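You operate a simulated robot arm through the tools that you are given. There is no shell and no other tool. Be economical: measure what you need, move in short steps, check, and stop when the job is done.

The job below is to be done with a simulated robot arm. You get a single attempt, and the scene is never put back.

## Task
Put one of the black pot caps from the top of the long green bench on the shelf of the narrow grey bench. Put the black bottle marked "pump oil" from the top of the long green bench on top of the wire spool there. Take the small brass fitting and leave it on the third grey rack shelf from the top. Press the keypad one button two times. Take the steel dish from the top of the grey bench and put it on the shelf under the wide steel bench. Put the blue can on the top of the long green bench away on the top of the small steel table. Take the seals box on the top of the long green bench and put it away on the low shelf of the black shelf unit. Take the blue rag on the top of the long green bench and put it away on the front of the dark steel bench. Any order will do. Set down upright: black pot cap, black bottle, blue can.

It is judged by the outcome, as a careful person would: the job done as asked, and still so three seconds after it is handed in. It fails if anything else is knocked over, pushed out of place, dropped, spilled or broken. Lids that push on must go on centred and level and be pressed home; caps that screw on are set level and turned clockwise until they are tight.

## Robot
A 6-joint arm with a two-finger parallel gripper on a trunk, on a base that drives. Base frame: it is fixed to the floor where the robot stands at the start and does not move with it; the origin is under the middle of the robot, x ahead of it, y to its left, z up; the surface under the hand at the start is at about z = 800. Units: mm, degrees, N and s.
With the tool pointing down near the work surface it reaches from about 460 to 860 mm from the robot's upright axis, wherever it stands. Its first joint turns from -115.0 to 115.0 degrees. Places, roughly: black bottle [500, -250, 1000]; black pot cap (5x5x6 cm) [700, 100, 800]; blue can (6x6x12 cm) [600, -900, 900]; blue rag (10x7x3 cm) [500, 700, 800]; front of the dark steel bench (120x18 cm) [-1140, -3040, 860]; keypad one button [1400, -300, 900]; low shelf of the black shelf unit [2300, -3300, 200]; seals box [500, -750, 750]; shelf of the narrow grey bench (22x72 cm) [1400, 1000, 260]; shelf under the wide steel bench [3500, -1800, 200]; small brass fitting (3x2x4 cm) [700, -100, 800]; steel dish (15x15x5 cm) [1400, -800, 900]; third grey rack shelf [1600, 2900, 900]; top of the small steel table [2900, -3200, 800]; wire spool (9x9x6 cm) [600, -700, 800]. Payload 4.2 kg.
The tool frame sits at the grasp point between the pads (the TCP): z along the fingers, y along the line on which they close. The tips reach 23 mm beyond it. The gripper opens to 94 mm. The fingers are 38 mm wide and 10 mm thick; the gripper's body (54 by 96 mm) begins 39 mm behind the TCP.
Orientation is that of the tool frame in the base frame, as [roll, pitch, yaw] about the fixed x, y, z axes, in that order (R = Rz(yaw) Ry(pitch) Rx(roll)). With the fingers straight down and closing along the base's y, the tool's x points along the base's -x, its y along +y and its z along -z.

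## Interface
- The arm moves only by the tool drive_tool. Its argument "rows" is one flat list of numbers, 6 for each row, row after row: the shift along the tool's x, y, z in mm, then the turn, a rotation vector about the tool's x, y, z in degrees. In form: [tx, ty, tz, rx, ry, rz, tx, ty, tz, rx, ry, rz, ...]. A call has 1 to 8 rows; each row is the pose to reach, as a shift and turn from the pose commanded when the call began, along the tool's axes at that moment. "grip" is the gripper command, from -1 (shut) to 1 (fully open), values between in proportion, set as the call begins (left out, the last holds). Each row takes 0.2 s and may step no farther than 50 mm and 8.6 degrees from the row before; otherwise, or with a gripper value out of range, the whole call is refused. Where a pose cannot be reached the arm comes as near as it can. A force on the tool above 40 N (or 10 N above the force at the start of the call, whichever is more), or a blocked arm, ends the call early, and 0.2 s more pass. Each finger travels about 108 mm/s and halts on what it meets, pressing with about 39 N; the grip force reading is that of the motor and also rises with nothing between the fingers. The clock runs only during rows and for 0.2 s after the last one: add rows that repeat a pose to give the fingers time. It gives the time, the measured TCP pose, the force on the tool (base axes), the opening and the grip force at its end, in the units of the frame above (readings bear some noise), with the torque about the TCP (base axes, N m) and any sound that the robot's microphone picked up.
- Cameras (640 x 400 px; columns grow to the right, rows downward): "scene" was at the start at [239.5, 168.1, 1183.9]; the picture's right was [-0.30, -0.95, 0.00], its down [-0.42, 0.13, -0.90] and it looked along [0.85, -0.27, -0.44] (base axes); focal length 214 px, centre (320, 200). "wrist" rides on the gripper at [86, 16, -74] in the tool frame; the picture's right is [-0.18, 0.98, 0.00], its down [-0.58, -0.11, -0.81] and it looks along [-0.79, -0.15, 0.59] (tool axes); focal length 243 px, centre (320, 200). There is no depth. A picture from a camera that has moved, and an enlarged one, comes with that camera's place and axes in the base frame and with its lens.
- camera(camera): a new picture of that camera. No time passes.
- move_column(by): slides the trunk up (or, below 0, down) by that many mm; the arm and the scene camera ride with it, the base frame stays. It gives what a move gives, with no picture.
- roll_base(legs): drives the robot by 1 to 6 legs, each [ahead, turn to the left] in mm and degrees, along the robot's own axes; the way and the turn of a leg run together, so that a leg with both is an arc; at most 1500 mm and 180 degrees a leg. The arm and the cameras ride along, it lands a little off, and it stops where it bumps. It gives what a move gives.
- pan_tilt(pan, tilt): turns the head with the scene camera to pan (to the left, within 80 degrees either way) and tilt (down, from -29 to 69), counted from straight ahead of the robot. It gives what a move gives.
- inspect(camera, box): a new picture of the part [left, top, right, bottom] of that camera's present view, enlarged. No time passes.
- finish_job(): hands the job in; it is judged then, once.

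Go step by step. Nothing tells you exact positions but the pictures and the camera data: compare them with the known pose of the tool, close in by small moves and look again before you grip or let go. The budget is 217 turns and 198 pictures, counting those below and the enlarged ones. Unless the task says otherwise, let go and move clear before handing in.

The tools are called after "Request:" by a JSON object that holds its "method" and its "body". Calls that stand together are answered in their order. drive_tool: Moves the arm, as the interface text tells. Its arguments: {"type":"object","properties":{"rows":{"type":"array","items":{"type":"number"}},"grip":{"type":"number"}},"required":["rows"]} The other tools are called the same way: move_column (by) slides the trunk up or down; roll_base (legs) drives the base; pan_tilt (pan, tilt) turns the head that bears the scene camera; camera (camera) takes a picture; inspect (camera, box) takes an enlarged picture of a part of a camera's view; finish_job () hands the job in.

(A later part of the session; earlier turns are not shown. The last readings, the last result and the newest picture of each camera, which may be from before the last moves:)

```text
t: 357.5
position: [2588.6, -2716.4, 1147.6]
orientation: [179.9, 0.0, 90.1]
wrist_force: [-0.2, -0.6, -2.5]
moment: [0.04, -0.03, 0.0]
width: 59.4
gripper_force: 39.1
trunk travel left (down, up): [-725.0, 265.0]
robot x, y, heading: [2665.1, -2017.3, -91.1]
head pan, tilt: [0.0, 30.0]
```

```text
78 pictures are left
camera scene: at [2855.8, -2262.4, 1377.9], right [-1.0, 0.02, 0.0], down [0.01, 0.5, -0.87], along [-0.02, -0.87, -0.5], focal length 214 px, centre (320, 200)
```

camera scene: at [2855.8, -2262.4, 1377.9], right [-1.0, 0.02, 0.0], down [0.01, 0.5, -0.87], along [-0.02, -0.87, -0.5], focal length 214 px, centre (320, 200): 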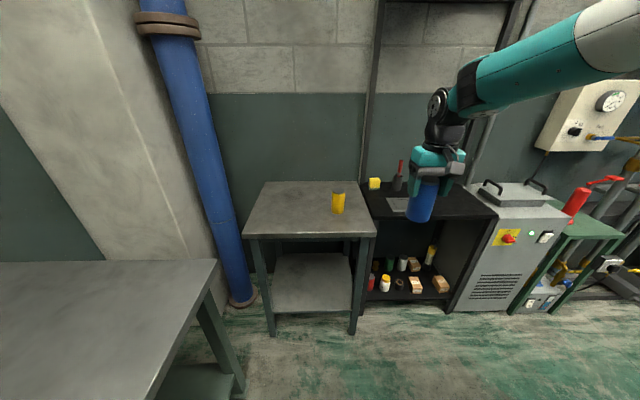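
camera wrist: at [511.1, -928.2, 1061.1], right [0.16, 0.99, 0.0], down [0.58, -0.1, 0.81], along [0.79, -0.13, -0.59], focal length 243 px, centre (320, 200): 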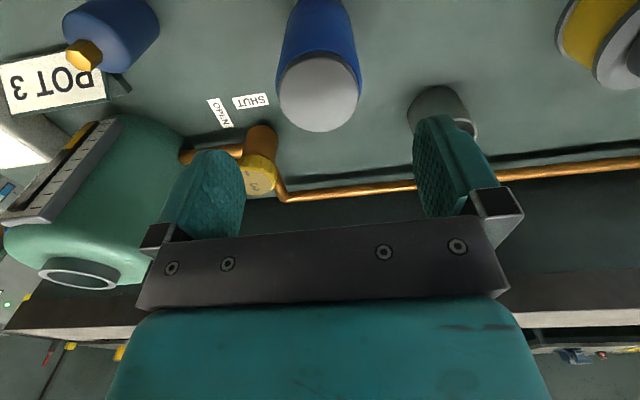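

The small table's top spans x 2610–3158 with a yellow cup at (2745, -3149). I'll place the can near (2860, -3060). Drive closer.

Request:
{"method": "roll_base", "body": {"legs": [[0, 13], [330, 0], [0, -12]]}}

Request:
{"method": "pan_tilt", "body": {"pan": 0, "tilt": 45}}

Request:
{"method": "camera", "body": {"camera": "scene"}}

```text
t: 361.3
position: [2673.5, -3047.3, 1146.7]
orientation: [180.0, -0.2, 91.4]
wrist_force: [-0.3, 0.5, -3.3]
moment: [0.05, 0.01, -0.02]
width: 59.4
gripper_force: 39.0
trunk travel left (down, up): [-725.0, 265.0]
robot x, y, heading: [2736.9, -2343.8, -89.7]
head pan, tilt: [0.0, 30.0]
```

```text
t: 362.0
position: [2674.4, -3046.8, 1147.3]
orientation: [179.9, -0.2, 91.4]
wrist_force: [-0.2, -0.9, -3.1]
moment: [0.08, -0.03, -0.02]
width: 59.1
gripper_force: 38.9
trunk travel left (down, up): [-725.0, 265.0]
robot x, y, heading: [2732.9, -2346.8, -89.8]
head pan, tilt: [0.0, 45.0]
```

```text
77 pictures are left
camera scene: at [2931.1, -2578.0, 1355.4], right [-1.0, 0.0, 0.0], down [0.0, 0.71, -0.71], along [0.0, -0.71, -0.71], focal length 214 px, centre (320, 200)
```

scene: 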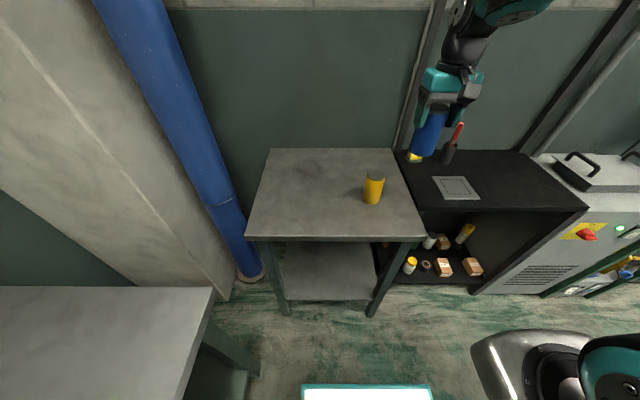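

Request:
{"method": "drive_tool", "body": {"rows": [-4, 40, 10, 0, 0, 0, -8, 80, 20, 0, 0, 0, -12, 120, 30, 0, 0, 0, -15, 160, 45, 0, 0, 0, -18, 190, 80, 0, 0, 0, -18, 196, 125, 0, 0, 0, -18, 196, 170, 0, 0, 0, -18, 196, 215, 0, 0, 0]}}

Request:
{"method": "camera", "body": {"camera": "scene"}}

```text
t: 363.8
position: [2873.7, -3061.2, 934.2]
orientation: [180.0, -0.1, 91.4]
wrist_force: [-1.1, 0.7, -2.8]
moment: [0.01, 0.04, 0.01]
width: 59.1
gripper_force: 38.5
trunk travel left (down, up): [-725.0, 265.0]
robot x, y, heading: [2736.0, -2351.5, -89.7]
head pan, tilt: [0.0, 45.0]
```

```text
76 pictures are left
camera scene: at [2931.1, -2577.5, 1355.5], right [-1.0, 0.0, 0.0], down [0.0, 0.71, -0.71], along [0.0, -0.71, -0.71], focal length 214 px, centre (320, 200)
```

scene: 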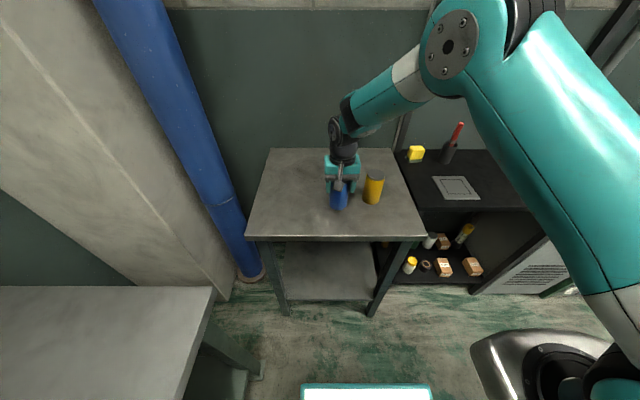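

Request:
{"method": "drive_tool", "body": {"rows": [0, 0, 18, 0, 0, 0, 0, 0, 30, 0, 0, 0, 0, 0, 35, 0, 0, 0]}}

Request:
{"method": "drive_tool", "body": {"rows": [0, 0, 2, 0, 0, 0, 0, 0, 4, 0, 0, 0, 0, 0, 6, 0, 0, 0, 0, 0, 8, 0, 0, 0]}}

```text
t: 364.6
position: [2872.6, -3063.0, 902.5]
orientation: [179.9, 0.3, 91.3]
wrist_force: [2.4, -3.6, 27.7]
moment: [-0.46, 0.51, 0.09]
width: 59.4
gripper_force: 39.0
trunk travel left (down, up): [-725.0, 265.0]
robot x, y, heading: [2734.3, -2347.9, -89.6]
head pan, tilt: [0.0, 45.0]
```

```text
t: 365.6
position: [2872.6, -3059.4, 893.5]
orientation: [179.8, 0.1, 91.6]
wrist_force: [7.8, 5.8, 36.1]
moment: [-0.42, -0.24, 0.1]
width: 59.5
gripper_force: 39.2
trunk travel left (down, up): [-725.0, 265.0]
robot x, y, heading: [2734.6, -2341.9, -89.7]
head pan, tilt: [0.0, 45.0]
```

The can is on the table. Release and rise.

Request:
{"method": "drive_tool", "body": {"rows": [0, 0, -2, 0, 0, 0, 0, 0, -2, 0, 0, 0]}}

Request:
{"method": "drive_tool", "body": {"rows": [0, 0, 0, 0, 0, 0, 0, 0, 0, 0, 0, 0, 0, 0, -40, 0, 0, 0, 0, 0, -85, 0, 0, 0, 0, 0, -130, 0, 0, 0, 0, 0, -175, 0, 0, 0], "grip": 1}}

Request:
{"method": "camera", "body": {"camera": "scene"}}

```text
t: 366.2
position: [2871.6, -3060.1, 892.4]
orientation: [179.9, 0.1, 91.4]
wrist_force: [10.4, 0.1, 23.8]
moment: [-0.19, -0.31, 0.12]
width: 59.7
gripper_force: 39.5
trunk travel left (down, up): [-725.0, 265.0]
robot x, y, heading: [2735.3, -2344.1, -89.7]
head pan, tilt: [0.0, 45.0]
```

```text
t: 367.6
position: [2869.8, -3061.3, 1068.3]
orientation: [179.8, -0.1, 91.5]
wrist_force: [-0.3, -0.8, -1.1]
moment: [0.05, 0.03, 0.02]
width: 94.0
gripper_force: 0.1
trunk travel left (down, up): [-725.0, 265.0]
robot x, y, heading: [2738.0, -2343.0, -90.0]
head pan, tilt: [0.0, 45.0]
```

```text
75 pictures are left
camera scene: at [2931.3, -2578.2, 1355.2], right [-1.0, 0.0, 0.0], down [0.0, 0.71, -0.71], along [0.0, -0.71, -0.71], focal length 214 px, centre (320, 200)
```

scene: 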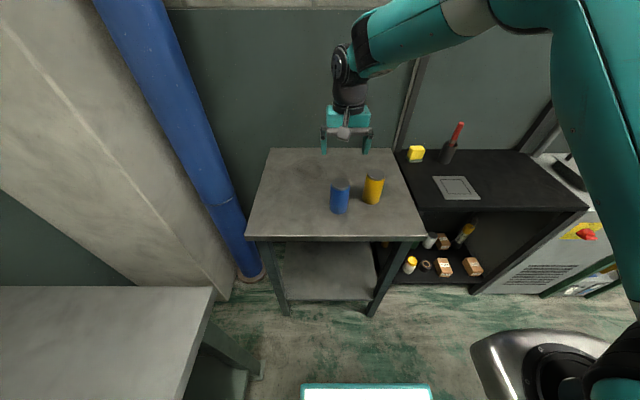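

Can placed upright. While here, look at the black shelf unit's low shelf for planning.

Request:
{"method": "inspect", "body": {"camera": "scene", "box": [380, 170, 600, 310]}}

```text
2.86 times, centred on (490, 240) of scene
camera zoom: at [2931.3, -2578.2, 1355.2], right [-1.0, 0.0, 0.0], down [0.0, 0.71, -0.71], along [0.0, -0.71, -0.71], focal length 613 px, centre (-166, 86)
```

zoom: 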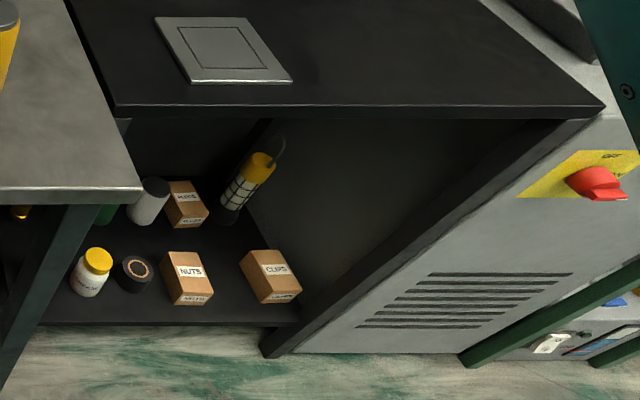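

Go back to the green bench for the seals box.

Request:
{"method": "drive_tool", "body": {"rows": [0, 0, -40, 0, 0, 0, 0, 0, -80, 0, 0, 0]}}

Request:
{"method": "roll_base", "body": {"legs": [[-330, 0], [0, -90], [1450, 0], [1420, 0], [0, -90]]}}

Request:
{"method": "roll_base", "body": {"legs": [[1120, 0], [0, -90], [70, 0]]}}

Request:
{"method": "pan_tilt", "body": {"pan": -5, "tilt": 40}}

Request:
{"method": "camera", "body": {"camera": "scene"}}

```text
t: 368.2
position: [2871.0, -3060.6, 1149.6]
orientation: [179.9, -0.1, 91.4]
wrist_force: [-1.1, -0.5, 0.2]
moment: [0.01, 0.01, 0.03]
width: 93.9
gripper_force: 0.1
trunk travel left (down, up): [-725.0, 265.0]
robot x, y, heading: [2733.0, -2347.1, -89.8]
head pan, tilt: [0.0, 45.0]
```

```text
t: 391.7
position: [-315.2, -1400.2, 1148.6]
orientation: [179.9, -0.1, -86.7]
wrist_force: [0.4, -0.4, -0.4]
moment: [0.04, 0.02, -0.01]
width: 94.1
gripper_force: 0.0
trunk travel left (down, up): [-725.0, 265.0]
robot x, y, heading: [-153.3, -2108.9, 92.3]
head pan, tilt: [0.0, 45.0]
```

```text
t: 401.9
position: [587.5, -809.7, 1149.0]
orientation: [179.9, -0.1, -176.4]
wrist_force: [-0.5, -0.1, 0.1]
moment: [0.0, -0.02, 0.01]
width: 94.0
gripper_force: 0.0
trunk travel left (down, up): [-725.0, 265.0]
robot x, y, heading: [-120.1, -971.5, 2.8]
head pan, tilt: [0.0, 45.0]
```

```text
t: 402.6
position: [586.6, -808.0, 1149.7]
orientation: [179.9, -0.1, -176.5]
wrist_force: [-0.1, -0.7, 0.1]
moment: [0.02, -0.02, 0.01]
width: 94.0
gripper_force: 0.1
trunk travel left (down, up): [-725.0, 265.0]
robot x, y, heading: [-123.6, -970.7, 2.4]
head pan, tilt: [-5.0, 40.0]
```

```text
73 pictures are left
camera scene: at [105.4, -774.3, 1362.6], right [-0.04, -1.0, 0.0], down [-0.64, 0.03, -0.77], along [0.77, -0.03, -0.64], focal length 214 px, centre (320, 200)
```

scene: 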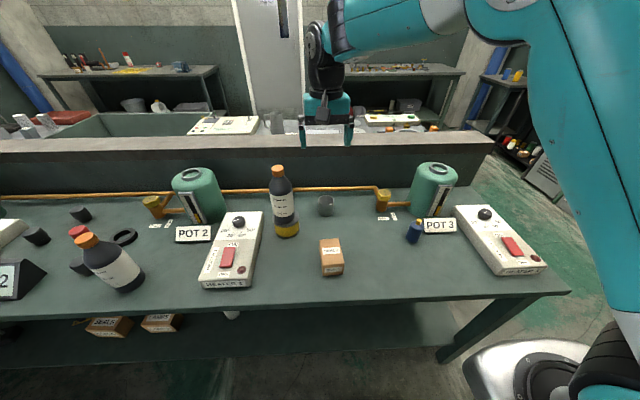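

Request:
{"method": "inspect", "body": {"camera": "scene", "box": [290, 220, 370, 290]}}

Request:
{"method": "camera", "body": {"camera": "wrist"}}

```text
5.71 times, centred on (330, 255) of scene
camera zoom: at [105.4, -774.3, 1362.6], right [-0.04, -1.0, 0.0], down [-0.64, 0.03, -0.77], along [0.77, -0.03, -0.64], focal length 1226 px, centre (263, -114)
```

zoom: 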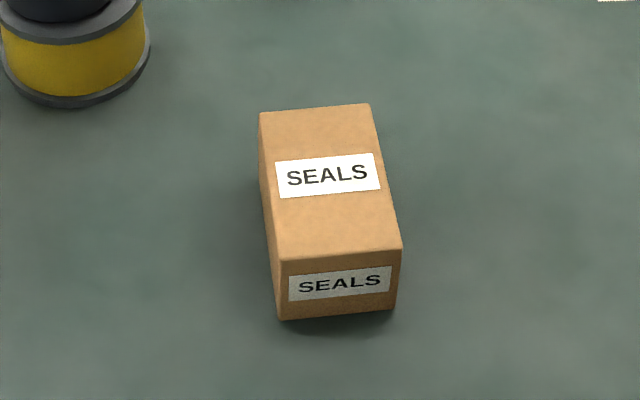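

```text
71 pictures are left
camera wrist: at [498.6, -798.4, 1224.1], right [0.12, 0.99, 0.0], down [0.59, -0.07, 0.81], along [0.8, -0.1, -0.59], focal length 243 px, centre (320, 200)
```

wrist: 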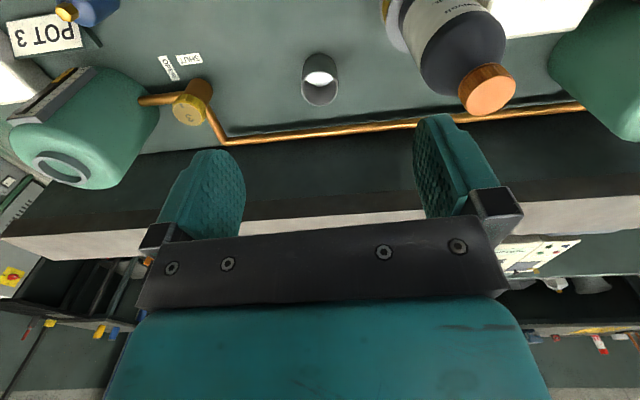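

Seals box: center ≈(488, -821), 57 wide, long axis toward me, top z≈850. I'll grip it near its close end with the tool tilted 30° forward, so it can be pushed into the low shelf.

Request:
{"method": "drive_tool", "body": {"rows": [22, 0, 20, 0, -7.5, 0, 44, -1, 50, 0, -15, 0, 67, -2, 85, 0, -22.5, 0, 90, -2, 123, 0, -30, 0, 113, -3, 161, 0, -30, 0, 136, -4, 200, 0, -30, 0, 157, -4, 238, 0, -30, 0]}}

Request:
{"method": "camera", "body": {"camera": "wrist"}}

```text
t: 404.1
position: [430.9, -822.8, 911.2]
orientation: [179.8, 30.0, -176.5]
wrist_force: [-0.3, -0.3, -0.3]
moment: [-0.01, 0.01, 0.01]
width: 94.1
gripper_force: 0.0
trunk travel left (down, up): [-725.0, 265.0]
robot x, y, heading: [-124.0, -971.0, 2.4]
head pan, tilt: [-5.0, 40.0]
```

```text
70 pictures are left
camera wrist: at [317.2, -813.7, 933.2], right [0.1, 0.99, 0.09], down [0.11, -0.1, 0.99], along [0.99, -0.09, -0.12], focal length 243 px, centre (320, 200)
```

wrist: 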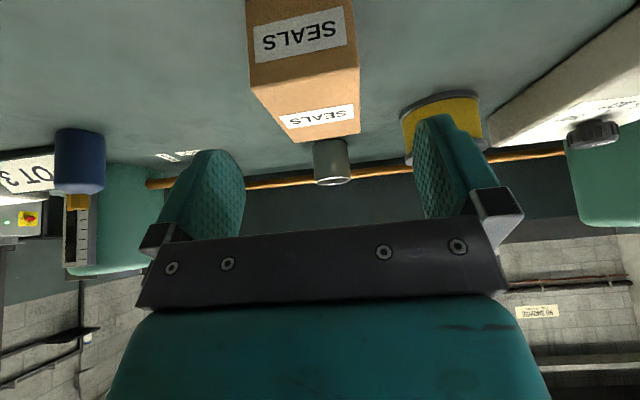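

Request:
{"method": "drive_tool", "body": {"rows": [0, -4.5, 30, 0, 0, 0, 0, -4.5, 60, 0, 0, 0, 0, -4.5, 88, 0, 0, 0]}}

Request:
{"method": "drive_tool", "body": {"rows": [0, 0, 0, 0, 0, 0, 0, 0, 0, 0, 0, 0, 0, 0, 0, 0, 0, 0], "grip": -1}}

Request:
{"method": "drive_tool", "body": {"rows": [5, 0, -9, 0, 0, 0, 20, 0, -35, 0, 0, 0, 40, 0, -69, 0, 0, 0, 60, 0, -104, 0, 0, 0, 80, 0, -139, 0, 0, 0, 100, 0, -173, 0, 0, 0]}}

Request:
{"method": "camera", "body": {"camera": "wrist"}}

```text
t: 404.9
position: [475.3, -822.8, 835.9]
orientation: [179.9, 30.0, -176.4]
wrist_force: [-0.2, 0.0, -0.6]
moment: [-0.01, 0.03, 0.0]
width: 93.9
gripper_force: 0.0
trunk travel left (down, up): [-725.0, 265.0]
robot x, y, heading: [-121.6, -975.0, 2.4]
head pan, tilt: [-5.0, 40.0]
```

```text
t: 405.8
position: [474.8, -824.7, 835.7]
orientation: [179.9, 30.0, -176.5]
wrist_force: [-0.1, 0.2, 0.1]
moment: [-0.03, -0.1, 0.09]
width: 59.9
gripper_force: 38.5
trunk travel left (down, up): [-725.0, 265.0]
robot x, y, heading: [-123.3, -974.6, 2.6]
head pan, tilt: [-5.0, 40.0]
```

```text
t: 407.1
position: [306.8, -820.3, 933.6]
orientation: [-179.9, 29.9, -176.5]
wrist_force: [0.3, -1.0, -1.5]
moment: [0.02, 0.02, 0.0]
width: 59.8
gripper_force: 38.7
out of reach, approached as far as the arm can: row 6
trunk travel left (down, up): [-725.0, 265.0]
robot x, y, heading: [-119.9, -974.3, 2.4]
head pan, tilt: [-5.0, 40.0]
```

```text
69 pictures are left
camera wrist: at [193.2, -812.0, 955.3], right [0.1, 0.99, 0.09], down [0.11, -0.1, 0.99], along [0.99, -0.09, -0.12], focal length 243 px, centre (320, 200)
```

wrist: 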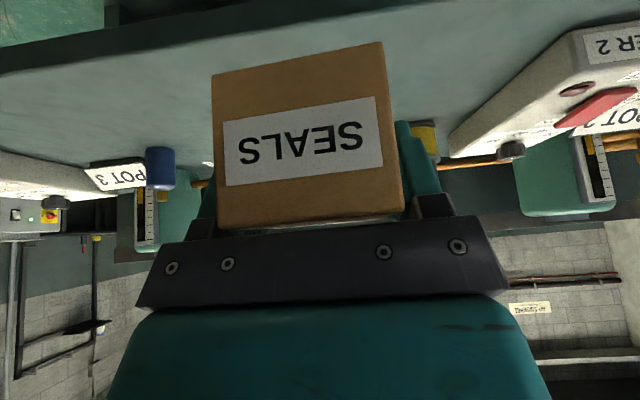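

Held (my lift went back as well as up, but clear). Move forward/up to a better carrying pose.

Request:
{"method": "drive_tool", "body": {"rows": [-25, 0, -35, 0, 0, 0, -55, 0, -70, 0, 0, 0, -95, 0, -85, 0, 0, 0, -135, 0, -80, 0, 0, 0, -170, 0, -68, 0, 0, 0, -205, 0, -55, 0, 0, 0]}}

Request:
{"method": "roll_base", "body": {"legs": [[-110, 0], [0, -92.4], [1040, 0], [0, 90], [1250, 0], [1200, 0]]}}

Request:
{"method": "roll_base", "body": {"legs": [[0, -90]]}}

Request:
{"method": "pan_tilt", "body": {"pan": 0, "tilt": 30}}

Request:
{"method": "camera", "body": {"camera": "scene"}}

```text
t: 408.6
position: [457.4, -809.1, 1083.1]
orientation: [179.9, 29.9, -176.4]
wrist_force: [-0.3, 0.2, -1.5]
moment: [-0.01, 0.03, 0.01]
width: 59.9
gripper_force: 39.2
trunk travel left (down, up): [-725.0, 265.0]
robot x, y, heading: [-122.4, -971.8, 2.4]
head pan, tilt: [-5.0, 40.0]
```

```text
t: 434.0
position: [2797.5, -1802.1, 1083.0]
orientation: [179.9, 29.8, -177.8]
wrist_force: [0.1, 0.1, -1.8]
moment: [0.0, 0.01, 0.03]
width: 59.7
gripper_force: 39.0
trunk travel left (down, up): [-725.0, 265.0]
robot x, y, heading: [2212.2, -1948.3, 1.0]
head pan, tilt: [-5.0, 40.0]
```

```text
t: 438.2
position: [2359.8, -2538.4, 1082.7]
orientation: [180.0, 30.0, 91.9]
wrist_force: [0.6, 0.4, -1.2]
moment: [0.0, -0.01, 0.01]
width: 59.7
gripper_force: 39.2
trunk travel left (down, up): [-725.0, 265.0]
robot x, y, heading: [2211.7, -1948.6, -89.1]
head pan, tilt: [-5.0, 40.0]
```

```text
t: 438.9
position: [2359.0, -2537.6, 1083.1]
orientation: [179.9, 29.9, 91.9]
wrist_force: [-0.7, 0.6, -1.4]
moment: [0.04, 0.01, 0.02]
width: 59.8
gripper_force: 39.3
trunk travel left (down, up): [-725.0, 265.0]
robot x, y, heading: [2212.5, -1950.8, -89.4]
head pan, tilt: [0.0, 30.0]
```

```text
68 pictures are left
camera scene: at [2411.6, -2190.5, 1377.9], right [-1.0, -0.01, 0.0], down [-0.01, 0.5, -0.87], along [0.01, -0.87, -0.5], focal length 214 px, centre (320, 200)
```

scene: 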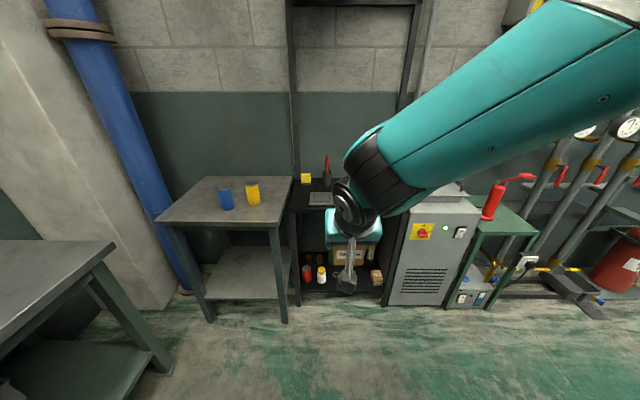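

Lower the trunk to look into the low shelf.

Request:
{"method": "move_column", "body": {"by": -400}}

Request:
{"method": "move_column", "body": {"by": -320}}

Request:
{"method": "pan_tilt", "body": {"pan": -5, "tilt": 15}}

Request:
{"method": "camera", "body": {"camera": "scene"}}

Request:
{"method": "inspect", "body": {"camera": "scene", "box": [270, 170, 430, 270]}}

```text
t: 442.8
position: [2360.2, -2536.3, 683.1]
orientation: [179.9, 29.9, 91.9]
wrist_force: [-0.9, -0.1, -2.2]
moment: [0.03, 0.01, 0.01]
width: 59.9
gripper_force: 39.1
trunk travel left (down, up): [-325.0, 665.0]
robot x, y, heading: [2213.5, -1947.8, -89.4]
head pan, tilt: [0.0, 30.0]
```

```text
t: 445.9
position: [2358.4, -2536.9, 362.9]
orientation: [180.0, 29.9, 91.9]
wrist_force: [0.2, 0.0, -1.8]
moment: [-0.01, 0.01, 0.02]
width: 60.0
gripper_force: 39.3
trunk travel left (down, up): [-5.0, 985.0]
robot x, y, heading: [2210.5, -1955.4, -89.0]
head pan, tilt: [0.0, 30.0]
```

```text
t: 446.7
position: [2358.9, -2536.7, 362.1]
orientation: [179.9, 29.9, 91.9]
wrist_force: [-1.0, -0.3, -2.1]
moment: [0.05, 0.01, -0.01]
width: 59.6
gripper_force: 39.3
trunk travel left (down, up): [-5.0, 985.0]
robot x, y, heading: [2213.8, -1952.8, -89.4]
head pan, tilt: [-5.0, 15.0]
```

```text
67 pictures are left
camera scene: at [2403.6, -2193.2, 682.1], right [-1.0, 0.07, 0.0], down [0.02, 0.26, -0.97], along [-0.07, -0.96, -0.26], focal length 214 px, centre (320, 200)
```

scene: 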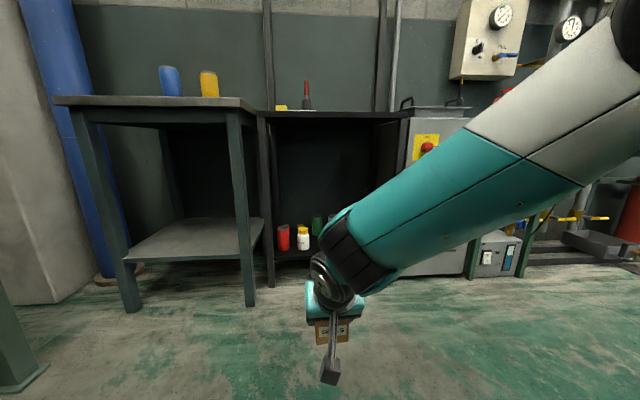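

```text
4.00 times, centred on (350, 220) of scene
camera zoom: at [2403.6, -2193.2, 682.1], right [-1.0, 0.07, 0.0], down [0.02, 0.26, -0.97], along [-0.07, -0.96, -0.26], focal length 858 px, centre (200, 120)
```

zoom: 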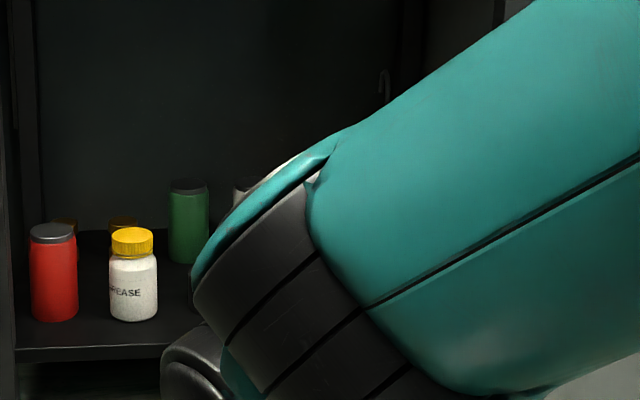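

The forearm blocks the view of the gap. Shift the arm to the robot's centerline and look again.

Request:
{"method": "drive_tool", "body": {"rows": [0, -45, 0, 0, 0, 0, 0, -90, 0, 0, 0, 0, 0, -135, 0, 0, 0, 0, 0, -150, 0, 0, 0, 0]}}

Request:
{"method": "pan_tilt", "body": {"pan": -15, "tilt": 25}}

Request:
{"method": "inspect", "body": {"camera": "scene", "box": [200, 120, 400, 245]}}

```text
t: 447.7
position: [2210.3, -2544.1, 363.9]
orientation: [-180.0, 29.8, 91.9]
wrist_force: [-0.8, 0.0, -1.0]
moment: [0.05, 0.02, 0.03]
width: 59.8
gripper_force: 39.4
trunk travel left (down, up): [-5.0, 985.0]
robot x, y, heading: [2213.8, -1950.0, -89.3]
head pan, tilt: [-5.0, 15.0]
```

```text
t: 448.4
position: [2209.7, -2543.4, 362.6]
orientation: [179.9, 29.9, 91.9]
wrist_force: [-0.1, 0.4, -1.3]
moment: [0.0, -0.03, 0.01]
width: 59.9
gripper_force: 39.0
trunk travel left (down, up): [-5.0, 985.0]
robot x, y, heading: [2211.7, -1951.4, -89.2]
head pan, tilt: [-15.0, 25.0]
```

```text
3.20 times, centred on (300, 182) of scene
camera zoom: at [2387.8, -2189.4, 666.0], right [-0.97, 0.24, 0.0], down [0.1, 0.41, -0.91], along [-0.22, -0.88, -0.42], focal length 686 px, centre (384, 256)
```

zoom: 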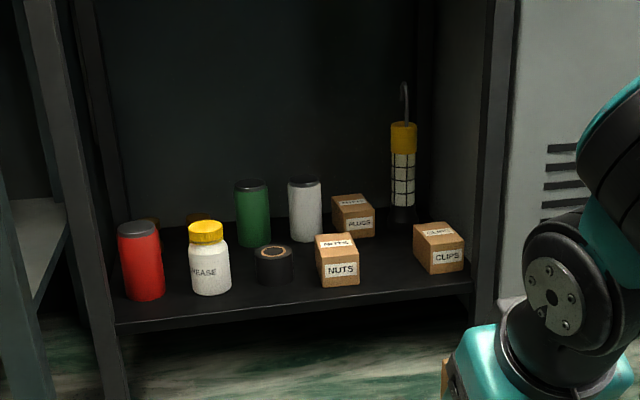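

The gap between NUTS and CLIPS is x 2182–2056 (≈126 mm), front edge y≈-3116, shelf z≈152. Drive so I'm centered on x≈2119.

Request:
{"method": "roll_base", "body": {"legs": [[0, -11], [500, 0], [0, 10.2]]}}

Request:
{"method": "camera", "body": {"camera": "wrist"}}

```text
t: 452.8
position: [2110.1, -3041.9, 363.6]
orientation: [179.9, 29.9, 90.9]
wrist_force: [0.1, 0.5, -1.5]
moment: [0.02, 0.02, 0.01]
width: 59.8
gripper_force: 39.1
trunk travel left (down, up): [-5.0, 985.0]
robot x, y, heading: [2125.7, -2448.0, -90.4]
head pan, tilt: [-15.0, 25.0]
```

```text
64 pictures are left
camera wrist: at [2124.1, -2928.7, 384.7], right [0.99, -0.14, 0.09], down [-0.11, -0.1, 0.99], along [-0.13, -0.98, -0.12], focal length 243 px, centre (320, 200)
```

wrist: 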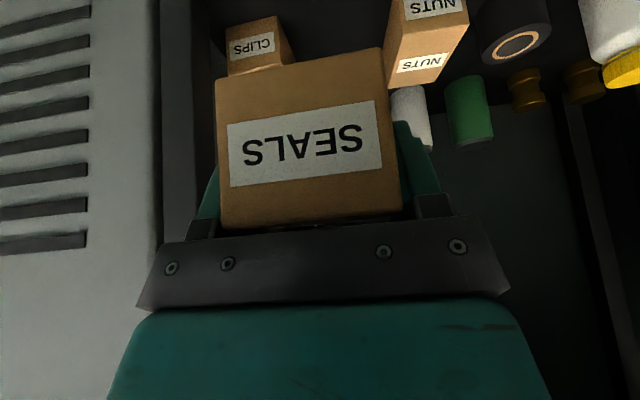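

Aligned within 9 mm. Lower in front of the shelf, then check.

Request:
{"method": "drive_tool", "body": {"rows": [22, 3, 38, 0, 0, 0, 44, 6, 77, 0, 0, 0, 61, 9, 106, 0, 0, 0]}}

Request:
{"method": "camera", "body": {"camera": "wrist"}}

Request:
{"method": "inspect", "body": {"camera": "scene", "box": [240, 150, 440, 275]}}

```text
t: 453.6
position: [2120.0, -3040.1, 239.0]
orientation: [179.8, 29.8, 90.9]
wrist_force: [0.3, -0.5, -1.9]
moment: [0.02, 0.03, 0.0]
width: 60.0
gripper_force: 38.9
trunk travel left (down, up): [-5.0, 985.0]
robot x, y, heading: [2124.5, -2449.8, -90.0]
head pan, tilt: [-15.0, 25.0]
```

```text
63 pictures are left
camera wrist: at [2133.1, -2928.2, 260.5], right [0.99, -0.14, 0.09], down [-0.11, -0.1, 0.99], along [-0.13, -0.98, -0.12], focal length 243 px, centre (320, 200)
```

wrist: 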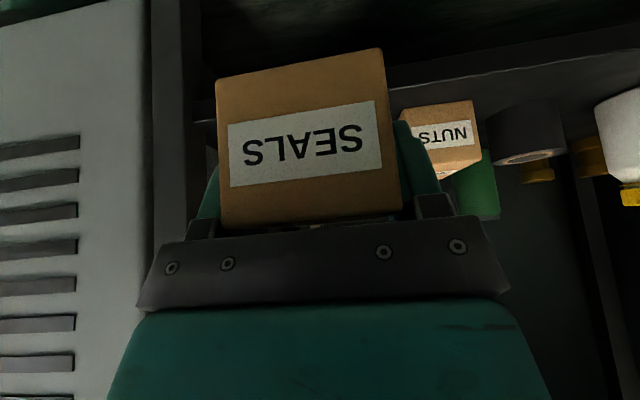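

```text
3.20 times, centred on (340, 212) of scene
camera zoom: at [2293.8, -2689.8, 666.0], right [-0.97, 0.26, 0.0], down [0.11, 0.41, -0.91], along [-0.24, -0.87, -0.42], focal length 686 px, centre (256, 160)
```

zoom: 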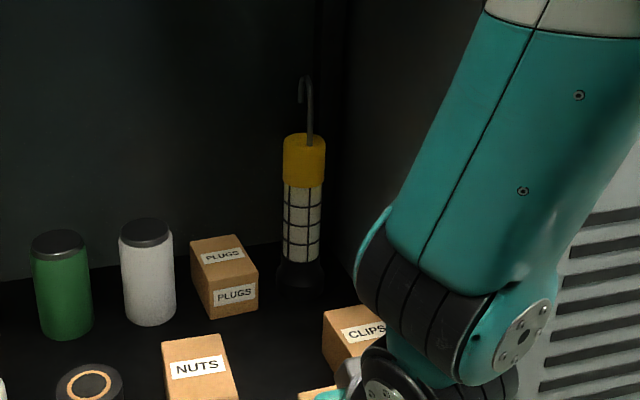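

The gap is 2065–2179 and I'm at 2120. Move forward over the shelf.

Request:
{"method": "drive_tool", "body": {"rows": [-33, 1, 19, 0, 0, 0, -67, 1, 39, 0, 0, 0, -101, 1, 58, 0, 0, 0]}}

Request:
{"method": "camera", "body": {"camera": "wrist"}}

Request:
{"method": "inspect", "body": {"camera": "scene", "box": [260, 190, 420, 290]}}

```text
t: 454.4
position: [2122.4, -3155.5, 240.0]
orientation: [179.9, 29.9, 90.9]
wrist_force: [0.5, -0.4, -1.9]
moment: [0.01, 0.04, 0.01]
width: 60.0
gripper_force: 39.7
trunk travel left (down, up): [-5.0, 985.0]
robot x, y, heading: [2122.8, -2449.2, -90.1]
head pan, tilt: [-15.0, 25.0]
```

```text
61 pictures are left
camera wrist: at [2137.4, -3044.6, 262.9], right [0.99, -0.14, 0.09], down [-0.11, -0.1, 0.99], along [-0.13, -0.98, -0.12], focal length 243 px, centre (320, 200)
```

wrist: 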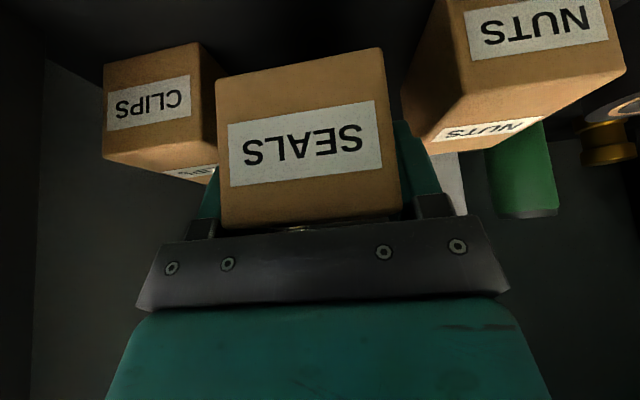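

```text
4.00 times, centred on (340, 240) of scene
camera zoom: at [2293.9, -2689.8, 665.9], right [-0.97, 0.26, 0.0], down [0.11, 0.41, -0.91], along [-0.24, -0.87, -0.42], focal length 858 px, centre (240, 40)
```

zoom: 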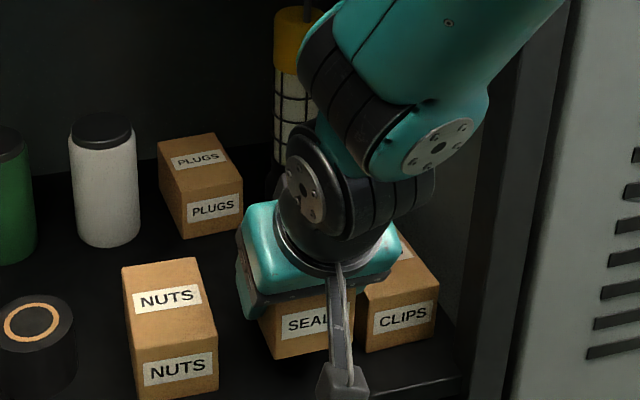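

Clearances on both sides look fine (~25–30 mm). Lower onto the shelf.

Request:
{"method": "drive_tool", "body": {"rows": [10, 0, 17, 0, 0, 0, 20, 0, 35, 0, 0, 0]}}

Request:
{"method": "drive_tool", "body": {"rows": [1, 0, 1.7, 0, 0, 0, 2, 0, 3.5, 0, 0, 0, 3, 0, 5.2, 0, 0, 0, 4, 0, 6.9, 0, 0, 0]}}

```text
t: 455.0
position: [2123.6, -3158.3, 201.0]
orientation: [179.9, 30.0, 90.9]
wrist_force: [0.2, -0.2, -1.6]
moment: [0.01, -0.02, -0.04]
width: 59.8
gripper_force: 38.7
trunk travel left (down, up): [-5.0, 985.0]
robot x, y, heading: [2122.7, -2448.5, -90.0]
head pan, tilt: [-15.0, 25.0]
```

```text
t: 456.0
position: [2122.7, -3158.5, 195.0]
orientation: [180.0, 30.3, 90.9]
wrist_force: [-1.4, 7.4, 30.4]
moment: [0.16, 0.33, 0.03]
width: 59.5
gripper_force: 38.4
trunk travel left (down, up): [-5.0, 985.0]
robot x, y, heading: [2125.2, -2449.1, -90.3]
head pan, tilt: [-15.0, 25.0]
```

On the shelf. Open slightly and retreat along the tool axis.

Request:
{"method": "drive_tool", "body": {"rows": [-0.5, 0, -1, 0, 0, 0, -0.5, 0, -1, 0, 0, 0], "grip": 0.5}}

Request:
{"method": "drive_tool", "body": {"rows": [0, 0, -20, 0, 0, 0, 0, 0, -45, 0, 0, 0, 0, 0, -80, 0, 0, 0, 10, 0, -120, 0, 0, 0]}}

Request:
{"method": "camera", "body": {"camera": "wrist"}}

Request:
{"method": "roll_base", "body": {"legs": [[-450, 0]]}}

Request:
{"method": "inspect", "body": {"camera": "scene", "box": [200, 120, 400, 245]}}

```text
t: 456.6
position: [2122.7, -3157.1, 193.0]
orientation: [179.9, 29.9, 90.9]
wrist_force: [-0.3, 0.5, -0.3]
moment: [0.04, -0.01, -0.01]
width: 70.7
gripper_force: 0.0
trunk travel left (down, up): [-5.0, 985.0]
robot x, y, heading: [2123.5, -2449.6, -90.3]
head pan, tilt: [-15.0, 25.0]
```

```text
t: 457.6
position: [2122.3, -3088.9, 294.6]
orientation: [179.9, 29.8, 91.0]
wrist_force: [0.6, 0.2, -0.1]
moment: [0.03, 0.0, 0.01]
width: 70.8
gripper_force: 0.0
trunk travel left (down, up): [-5.0, 985.0]
robot x, y, heading: [2125.6, -2449.6, -90.0]
head pan, tilt: [-15.0, 25.0]
```

```text
59 pictures are left
camera wrist: at [2135.4, -2976.9, 315.9], right [0.99, -0.14, 0.09], down [-0.11, -0.1, 0.99], along [-0.13, -0.98, -0.12], focal length 243 px, centre (320, 200)
```

wrist: 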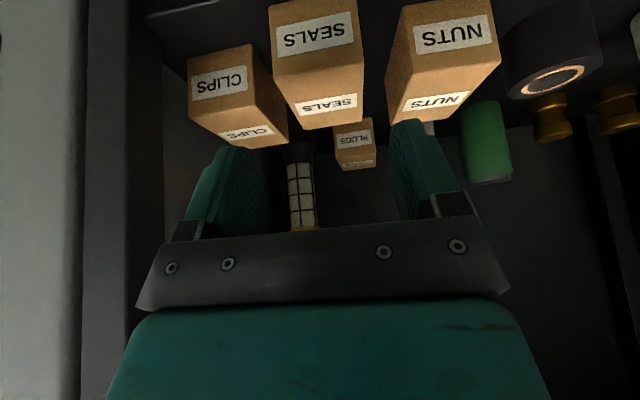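

```text
t: 460.3
position: [2122.8, -2636.7, 294.1]
orientation: [179.8, 29.9, 90.9]
wrist_force: [0.2, 0.2, -0.9]
moment: [0.01, -0.04, 0.0]
width: 70.5
gripper_force: 0.1
trunk travel left (down, up): [-5.0, 985.0]
robot x, y, heading: [2126.7, -1996.2, -90.2]
head pan, tilt: [-15.0, 25.0]
```

```text
3.20 times, centred on (300, 182) of scene
camera zoom: at [2295.3, -2238.0, 666.0], right [-0.96, 0.26, 0.0], down [0.11, 0.41, -0.91], along [-0.24, -0.87, -0.42], focal length 686 px, centre (384, 256)
```

zoom: 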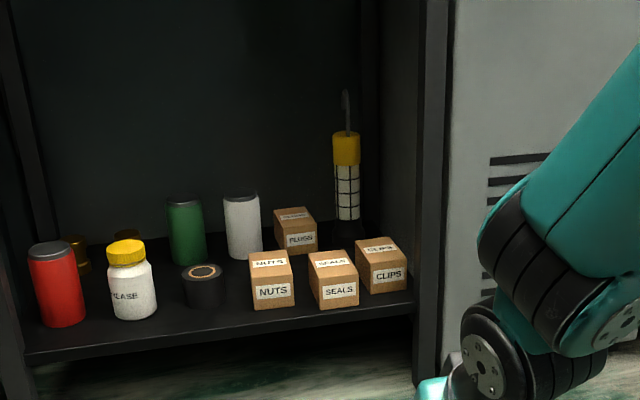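

Seals box is placed. Raise the trunk and arm, and drive back to the middle of the green bench for a pot cap.

Request:
{"method": "move_column", "body": {"by": 400}}

Request:
{"method": "move_column", "body": {"by": 320}}

Request:
{"method": "drive_tool", "body": {"rows": [-20, 0, -35, 0, 0, 0, -40, 0, -69, 0, 0, 0, -50, 0, -87, 0, 0, 0], "grip": 1}}

Request:
{"method": "roll_base", "body": {"legs": [[0, -89.8], [1150, 0], [1100, 0], [0, -90]]}}

Request:
{"method": "roll_base", "body": {"legs": [[1100, 0], [900, 0], [0, -90]]}}

Request:
{"method": "pan_tilt", "body": {"pan": -5, "tilt": 40}}

Request:
{"method": "camera", "body": {"camera": "scene"}}

```text
t: 464.2
position: [2123.0, -2637.8, 693.2]
orientation: [180.0, 29.8, 90.8]
wrist_force: [0.6, 0.2, -0.8]
moment: [-0.04, 0.01, -0.01]
width: 70.4
gripper_force: 0.1
trunk travel left (down, up): [-405.0, 585.0]
robot x, y, heading: [2126.0, -1993.5, -90.5]
head pan, tilt: [-15.0, 25.0]
```

```text
t: 467.3
position: [2121.7, -2637.7, 1014.6]
orientation: [179.8, 29.9, 90.9]
wrist_force: [0.0, -0.3, -0.5]
moment: [0.01, -0.02, 0.03]
width: 70.5
gripper_force: 0.0
trunk travel left (down, up): [-725.0, 265.0]
robot x, y, heading: [2124.5, -1999.2, -90.0]
head pan, tilt: [-15.0, 25.0]
```

```text
t: 468.1
position: [2122.3, -2637.1, 1115.0]
orientation: [179.9, 29.9, 90.7]
wrist_force: [-0.7, -1.1, 0.1]
moment: [-0.04, -0.04, 0.0]
width: 94.1
gripper_force: 0.1
trunk travel left (down, up): [-725.0, 265.0]
robot x, y, heading: [2124.5, -1997.4, -90.7]
head pan, tilt: [-15.0, 25.0]
```

```text
t: 486.9
position: [-144.7, -1357.2, 1115.2]
orientation: [179.8, 30.0, -87.8]
wrist_force: [0.2, 0.1, -0.1]
moment: [0.02, -0.01, 0.01]
width: 94.2
gripper_force: 0.1
trunk travel left (down, up): [-725.0, 265.0]
robot x, y, heading: [-132.5, -1995.8, 91.2]
head pan, tilt: [-15.0, 25.0]
```

```text
t: 500.7
position: [472.2, 5.9, 1114.8]
orientation: [180.0, 29.8, -178.3]
wrist_force: [0.0, 0.2, 0.5]
moment: [-0.02, 0.01, 0.01]
width: 94.1
gripper_force: 0.0
trunk travel left (down, up): [-725.0, 265.0]
robot x, y, heading: [-167.0, -0.5, 0.5]
head pan, tilt: [-15.0, 25.0]
```

```text
t: 501.4
position: [473.0, 5.2, 1114.8]
orientation: [179.9, 29.9, -178.3]
wrist_force: [0.2, -0.4, -0.1]
moment: [-0.01, 0.03, 0.02]
width: 94.0
gripper_force: 0.0
trunk travel left (down, up): [-725.0, 265.0]
robot x, y, heading: [-170.0, -2.7, 0.5]
head pan, tilt: [-5.0, 40.0]
```

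```text
57 pictures are left
camera scene: at [66.7, 189.6, 1362.7], right [-0.08, -1.0, 0.0], down [-0.64, 0.05, -0.77], along [0.76, -0.06, -0.64], focal length 214 px, centre (320, 200)
```

scene: 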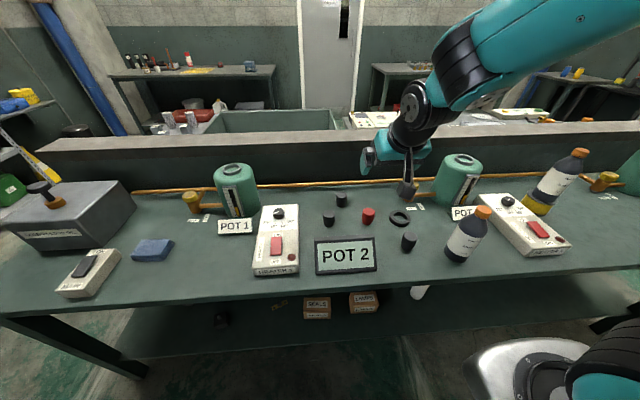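

Pot caps at A≈(697, 51), B≈(602, 114), C≈(471, -129). I'll take A: advance and move above it.

Request:
{"method": "roll_base", "body": {"legs": [[140, 0]]}}

Request:
{"method": "drive_tool", "body": {"rows": [15, 12, 43, 0, 0, 0, 35, 25, 85, 0, 0, 0, 55, 38, 125, 0, 0, 0, 72, 45, 160, 0, 0, 0]}}

Request:
{"method": "camera", "body": {"camera": "wrist"}}

Request:
{"method": "camera", "body": {"camera": "scene"}}

```text
t: 502.8
position: [615.6, 7.7, 1115.4]
orientation: [180.0, 29.9, -178.3]
wrist_force: [-0.3, 0.1, 0.1]
moment: [0.0, -0.01, 0.0]
width: 94.1
gripper_force: 0.0
trunk travel left (down, up): [-725.0, 265.0]
robot x, y, heading: [-23.8, 4.2, 0.5]
head pan, tilt: [-5.0, 40.0]
```

```text
t: 503.8
position: [634.1, 52.4, 941.4]
orientation: [179.8, 29.9, -178.4]
wrist_force: [0.2, -0.1, 0.1]
moment: [0.0, -0.03, -0.02]
width: 94.2
gripper_force: 0.1
trunk travel left (down, up): [-725.0, 265.0]
robot x, y, heading: [-21.0, -4.0, 0.6]
head pan, tilt: [-5.0, 40.0]
```

```text
56 pictures are left
camera wrist: at [521.3, 63.9, 963.7], right [0.13, 0.99, 0.09], down [0.1, -0.11, 0.99], along [0.99, -0.12, -0.12], focal length 243 px, centre (320, 200)
```

wrist: 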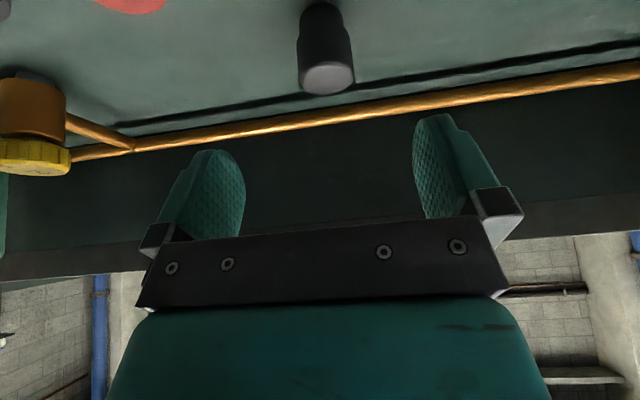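

```text
55 pictures are left
camera scene: at [210.1, 190.9, 1362.8], right [-0.08, -1.0, 0.0], down [-0.64, 0.05, -0.77], along [0.76, -0.06, -0.64], focal length 214 px, centre (320, 200)
```

scene: 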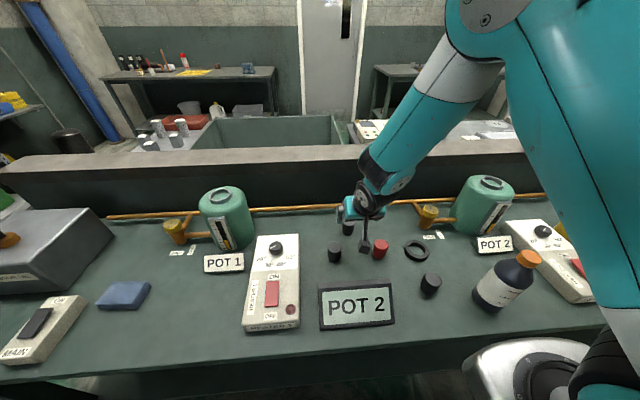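

Request:
{"method": "drive_tool", "body": {"rows": [2, 3.5, 40, 0, 0, 0, 4, 3.5, 80, 0, 0, 0, 4, 3.5, 119, 0, 0, 0]}}

Request:
{"method": "drive_tool", "body": {"rows": [0, 0, 0, 0, 0, 0, 0, 0, 0, 0, 0, 0, 0, 0, 0, 0, 0, 0], "grip": -1}}

Request:
{"method": "drive_tool", "body": {"rows": [-7, 0, -13, 0, 0, 0, -27, 0, -48, 0, 0, 0, -50, 0, -87, 0, 0, 0, -75, 0, -130, 0, 0, 0, -100, 0, -173, 0, 0, 0, -125, 0, -216, 0, 0, 0]}}

Request:
{"method": "camera", "body": {"camera": "wrist"}}

```text
t: 504.6
position: [688.6, 57.9, 837.3]
orientation: [179.9, 30.0, -178.4]
wrist_force: [-0.9, 0.3, 0.1]
moment: [-0.03, 0.01, -0.02]
width: 94.0
gripper_force: 0.1
trunk travel left (down, up): [-725.0, 265.0]
robot x, y, heading: [-25.9, 0.9, 0.6]
head pan, tilt: [-5.0, 40.0]
```

```text
t: 505.4
position: [688.8, 56.5, 836.5]
orientation: [179.9, 29.9, -178.3]
wrist_force: [0.5, -0.3, 0.2]
moment: [-0.02, 0.0, 0.02]
width: 41.0
gripper_force: 39.1
trunk travel left (down, up): [-725.0, 265.0]
robot x, y, heading: [-28.3, 0.5, 0.5]
head pan, tilt: [-5.0, 40.0]
```

```text
t: 506.8
position: [688.9, 55.4, 1084.5]
orientation: [179.9, 29.8, -178.3]
wrist_force: [1.1, -0.4, -0.9]
moment: [-0.03, -0.03, 0.0]
width: 41.2
gripper_force: 38.9
trunk travel left (down, up): [-725.0, 265.0]
robot x, y, heading: [-24.9, -0.1, 0.5]
head pan, tilt: [-5.0, 40.0]
```

```text
54 pictures are left
camera wrist: at [575.9, 67.6, 1106.4], right [0.13, 0.99, 0.09], down [0.11, -0.11, 0.99], along [0.99, -0.12, -0.12], focal length 243 px, centre (320, 200)
```

wrist: 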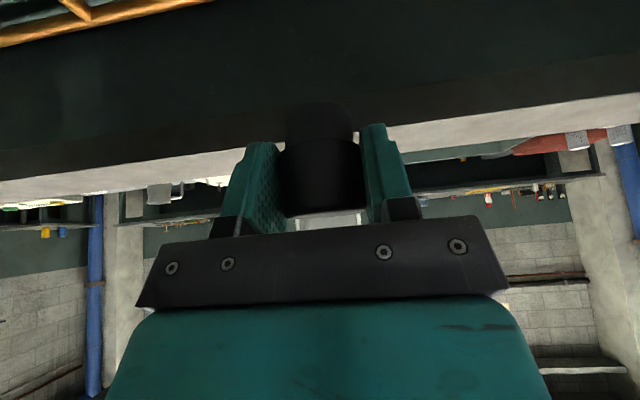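

Cap held upright. Drive around the left end of the bench to the narrow grey bench.

Request:
{"method": "roll_base", "body": {"legs": [[-125, 0], [0, 89.5], [1000, 0], [850, 0], [0, -90], [1450, 0]]}}

Request:
{"method": "roll_base", "body": {"legs": [[100, 0], [0, -90]]}}

Request:
{"method": "pan_tilt", "body": {"pan": -5, "tilt": 35}}

Request:
{"method": "camera", "body": {"camera": "scene"}}

```text
t: 531.4
position: [1960.7, 1972.5, 1084.9]
orientation: [179.9, 29.9, -176.2]
wrist_force: [-0.4, -0.4, -1.2]
moment: [-0.02, 0.02, 0.03]
width: 41.1
gripper_force: 38.7
trunk travel left (down, up): [-725.0, 265.0]
robot x, y, heading: [1247.9, 1891.5, 2.8]
head pan, tilt: [-5.0, 40.0]
```

```text
t: 536.3
position: [1438.5, 1185.6, 1084.5]
orientation: [179.9, 29.9, 94.2]
wrist_force: [0.0, 0.7, -0.4]
moment: [0.01, -0.01, 0.03]
width: 41.1
gripper_force: 39.1
trunk travel left (down, up): [-725.0, 265.0]
robot x, y, heading: [1352.3, 1894.1, -86.7]
head pan, tilt: [-5.0, 40.0]
```

```text
t: 537.0
position: [1437.8, 1185.1, 1085.1]
orientation: [179.9, 29.9, 94.3]
wrist_force: [-0.3, 0.6, -0.9]
moment: [0.03, -0.02, -0.01]
width: 41.1
gripper_force: 38.5
trunk travel left (down, up): [-725.0, 265.0]
robot x, y, heading: [1351.2, 1897.7, -86.7]
head pan, tilt: [-5.0, 35.0]
```

```text
53 pictures are left
camera scene: at [1551.3, 1667.1, 1370.2], right [-1.0, 0.03, 0.0], down [0.02, 0.57, -0.82], along [-0.03, -0.82, -0.57], focal length 214 px, centre (320, 200)
```

scene: 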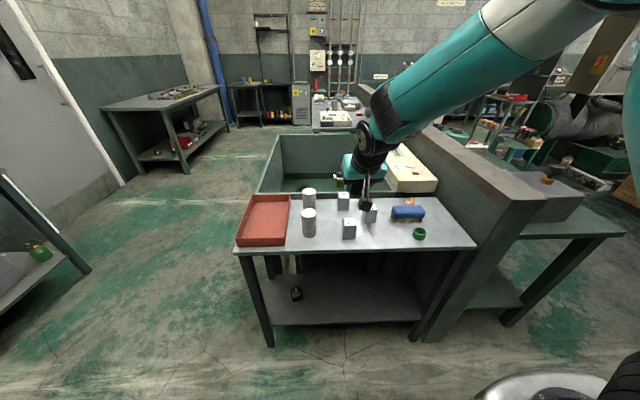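

The shelf spans x≈986–1780, front edge y≈1145, and is free around x=1400. Back off, square up, lower the trunk.

Request:
{"method": "roll_base", "body": {"legs": [[0, -3.3], [-270, 0]]}}

Request:
{"method": "move_column", "body": {"by": -400}}

Request:
{"method": "move_column", "body": {"by": -320}}

Request:
{"method": "pan_tilt", "body": {"pan": -5, "tilt": 15}}

Request:
{"method": "camera", "body": {"camera": "scene"}}

```text
t: 539.3
position: [1399.3, 1452.9, 1085.0]
orientation: [179.9, 30.0, 91.0]
wrist_force: [0.6, 0.0, -0.4]
moment: [0.01, -0.04, 0.0]
width: 41.1
gripper_force: 38.9
trunk travel left (down, up): [-725.0, 265.0]
robot x, y, heading: [1352.1, 2168.7, -90.1]
head pan, tilt: [-5.0, 35.0]
```

```text
t: 543.2
position: [1400.1, 1452.8, 684.7]
orientation: [179.8, 29.9, 91.1]
wrist_force: [0.1, -0.3, -1.4]
moment: [0.01, 0.04, -0.02]
width: 41.1
gripper_force: 38.9
trunk travel left (down, up): [-325.0, 665.0]
robot x, y, heading: [1352.5, 2162.3, -90.1]
head pan, tilt: [-5.0, 35.0]
```

```text
t: 546.3
position: [1398.2, 1452.4, 363.9]
orientation: [179.8, 29.9, 91.1]
wrist_force: [0.3, 0.0, -0.2]
moment: [-0.01, -0.02, 0.02]
width: 40.7
gripper_force: 39.4
trunk travel left (down, up): [-5.0, 985.0]
robot x, y, heading: [1351.5, 2167.7, -89.7]
head pan, tilt: [-5.0, 35.0]
```

```text
t: 547.2
position: [1398.4, 1452.5, 365.2]
orientation: [179.9, 29.9, 91.1]
wrist_force: [-0.5, -0.2, -1.4]
moment: [0.01, -0.01, -0.02]
width: 40.8
gripper_force: 39.4
trunk travel left (down, up): [-5.0, 985.0]
robot x, y, heading: [1348.6, 2166.5, -89.9]
head pan, tilt: [-5.0, 15.0]
```

```text
52 pictures are left
camera scene: at [1538.4, 1922.2, 682.1], right [-1.0, 0.09, 0.0], down [0.02, 0.26, -0.97], along [-0.08, -0.96, -0.26], focal length 214 px, centre (320, 200)
```

scene: 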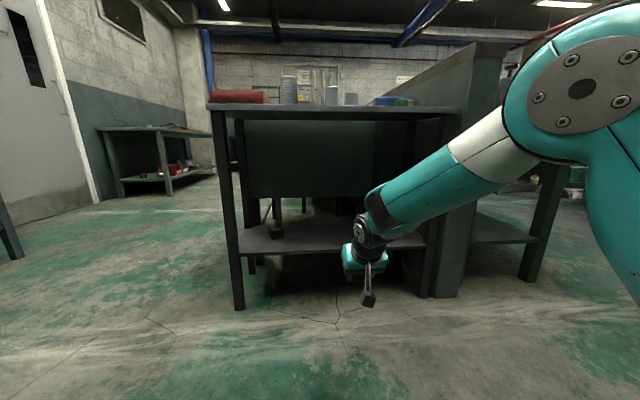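

Shelf surface ≈255, clear height about 500. Drive forward 395 mm with the cap held above shelf height.

Request:
{"method": "roll_base", "body": {"legs": [[395, 0]]}}

Request:
{"method": "pan_tilt", "body": {"pan": -10, "tilt": 30}}

Request:
{"method": "camera", "body": {"camera": "scene"}}

Request:
{"method": "camera", "body": {"camera": "wrist"}}

```text
t: 549.6
position: [1405.9, 1064.5, 364.2]
orientation: [180.0, 30.0, 91.5]
wrist_force: [-0.4, -0.4, -0.8]
moment: [-0.01, -0.01, -0.02]
width: 41.0
gripper_force: 38.7
trunk travel left (down, up): [-5.0, 985.0]
robot x, y, heading: [1350.9, 1775.8, -89.6]
head pan, tilt: [-5.0, 15.0]
```

```text
t: 550.4
position: [1406.0, 1064.9, 364.9]
orientation: [179.9, 29.9, 91.6]
wrist_force: [-0.2, 0.2, -1.1]
moment: [0.02, -0.01, -0.01]
width: 41.0
gripper_force: 39.4
trunk travel left (down, up): [-5.0, 985.0]
robot x, y, heading: [1350.8, 1778.7, -89.5]
head pan, tilt: [-10.0, 30.0]
```

```text
51 pictures are left
camera scene: at [1534.4, 1539.0, 658.0], right [-0.99, 0.17, 0.0], down [0.08, 0.49, -0.87], along [-0.14, -0.85, -0.5], focal length 214 px, centre (320, 200)
```

scene: 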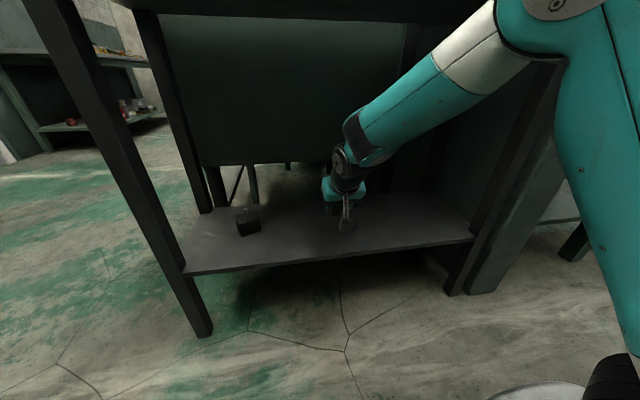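

```text
50 pictures are left
camera wrist: at [1419.2, 1176.9, 386.2], right [0.99, -0.13, 0.09], down [-0.11, -0.1, 0.99], along [-0.12, -0.99, -0.12], focal length 243 px, centre (320, 200)
```

wrist: 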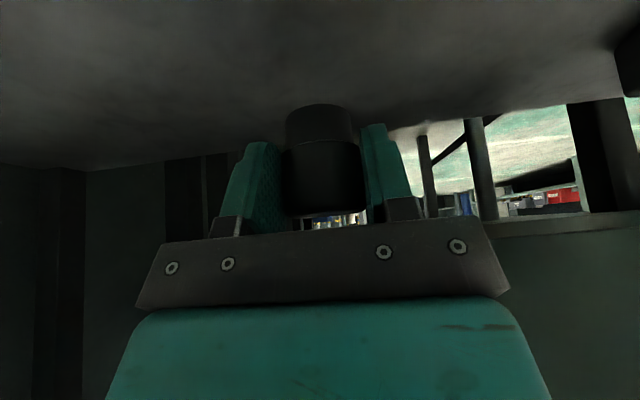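

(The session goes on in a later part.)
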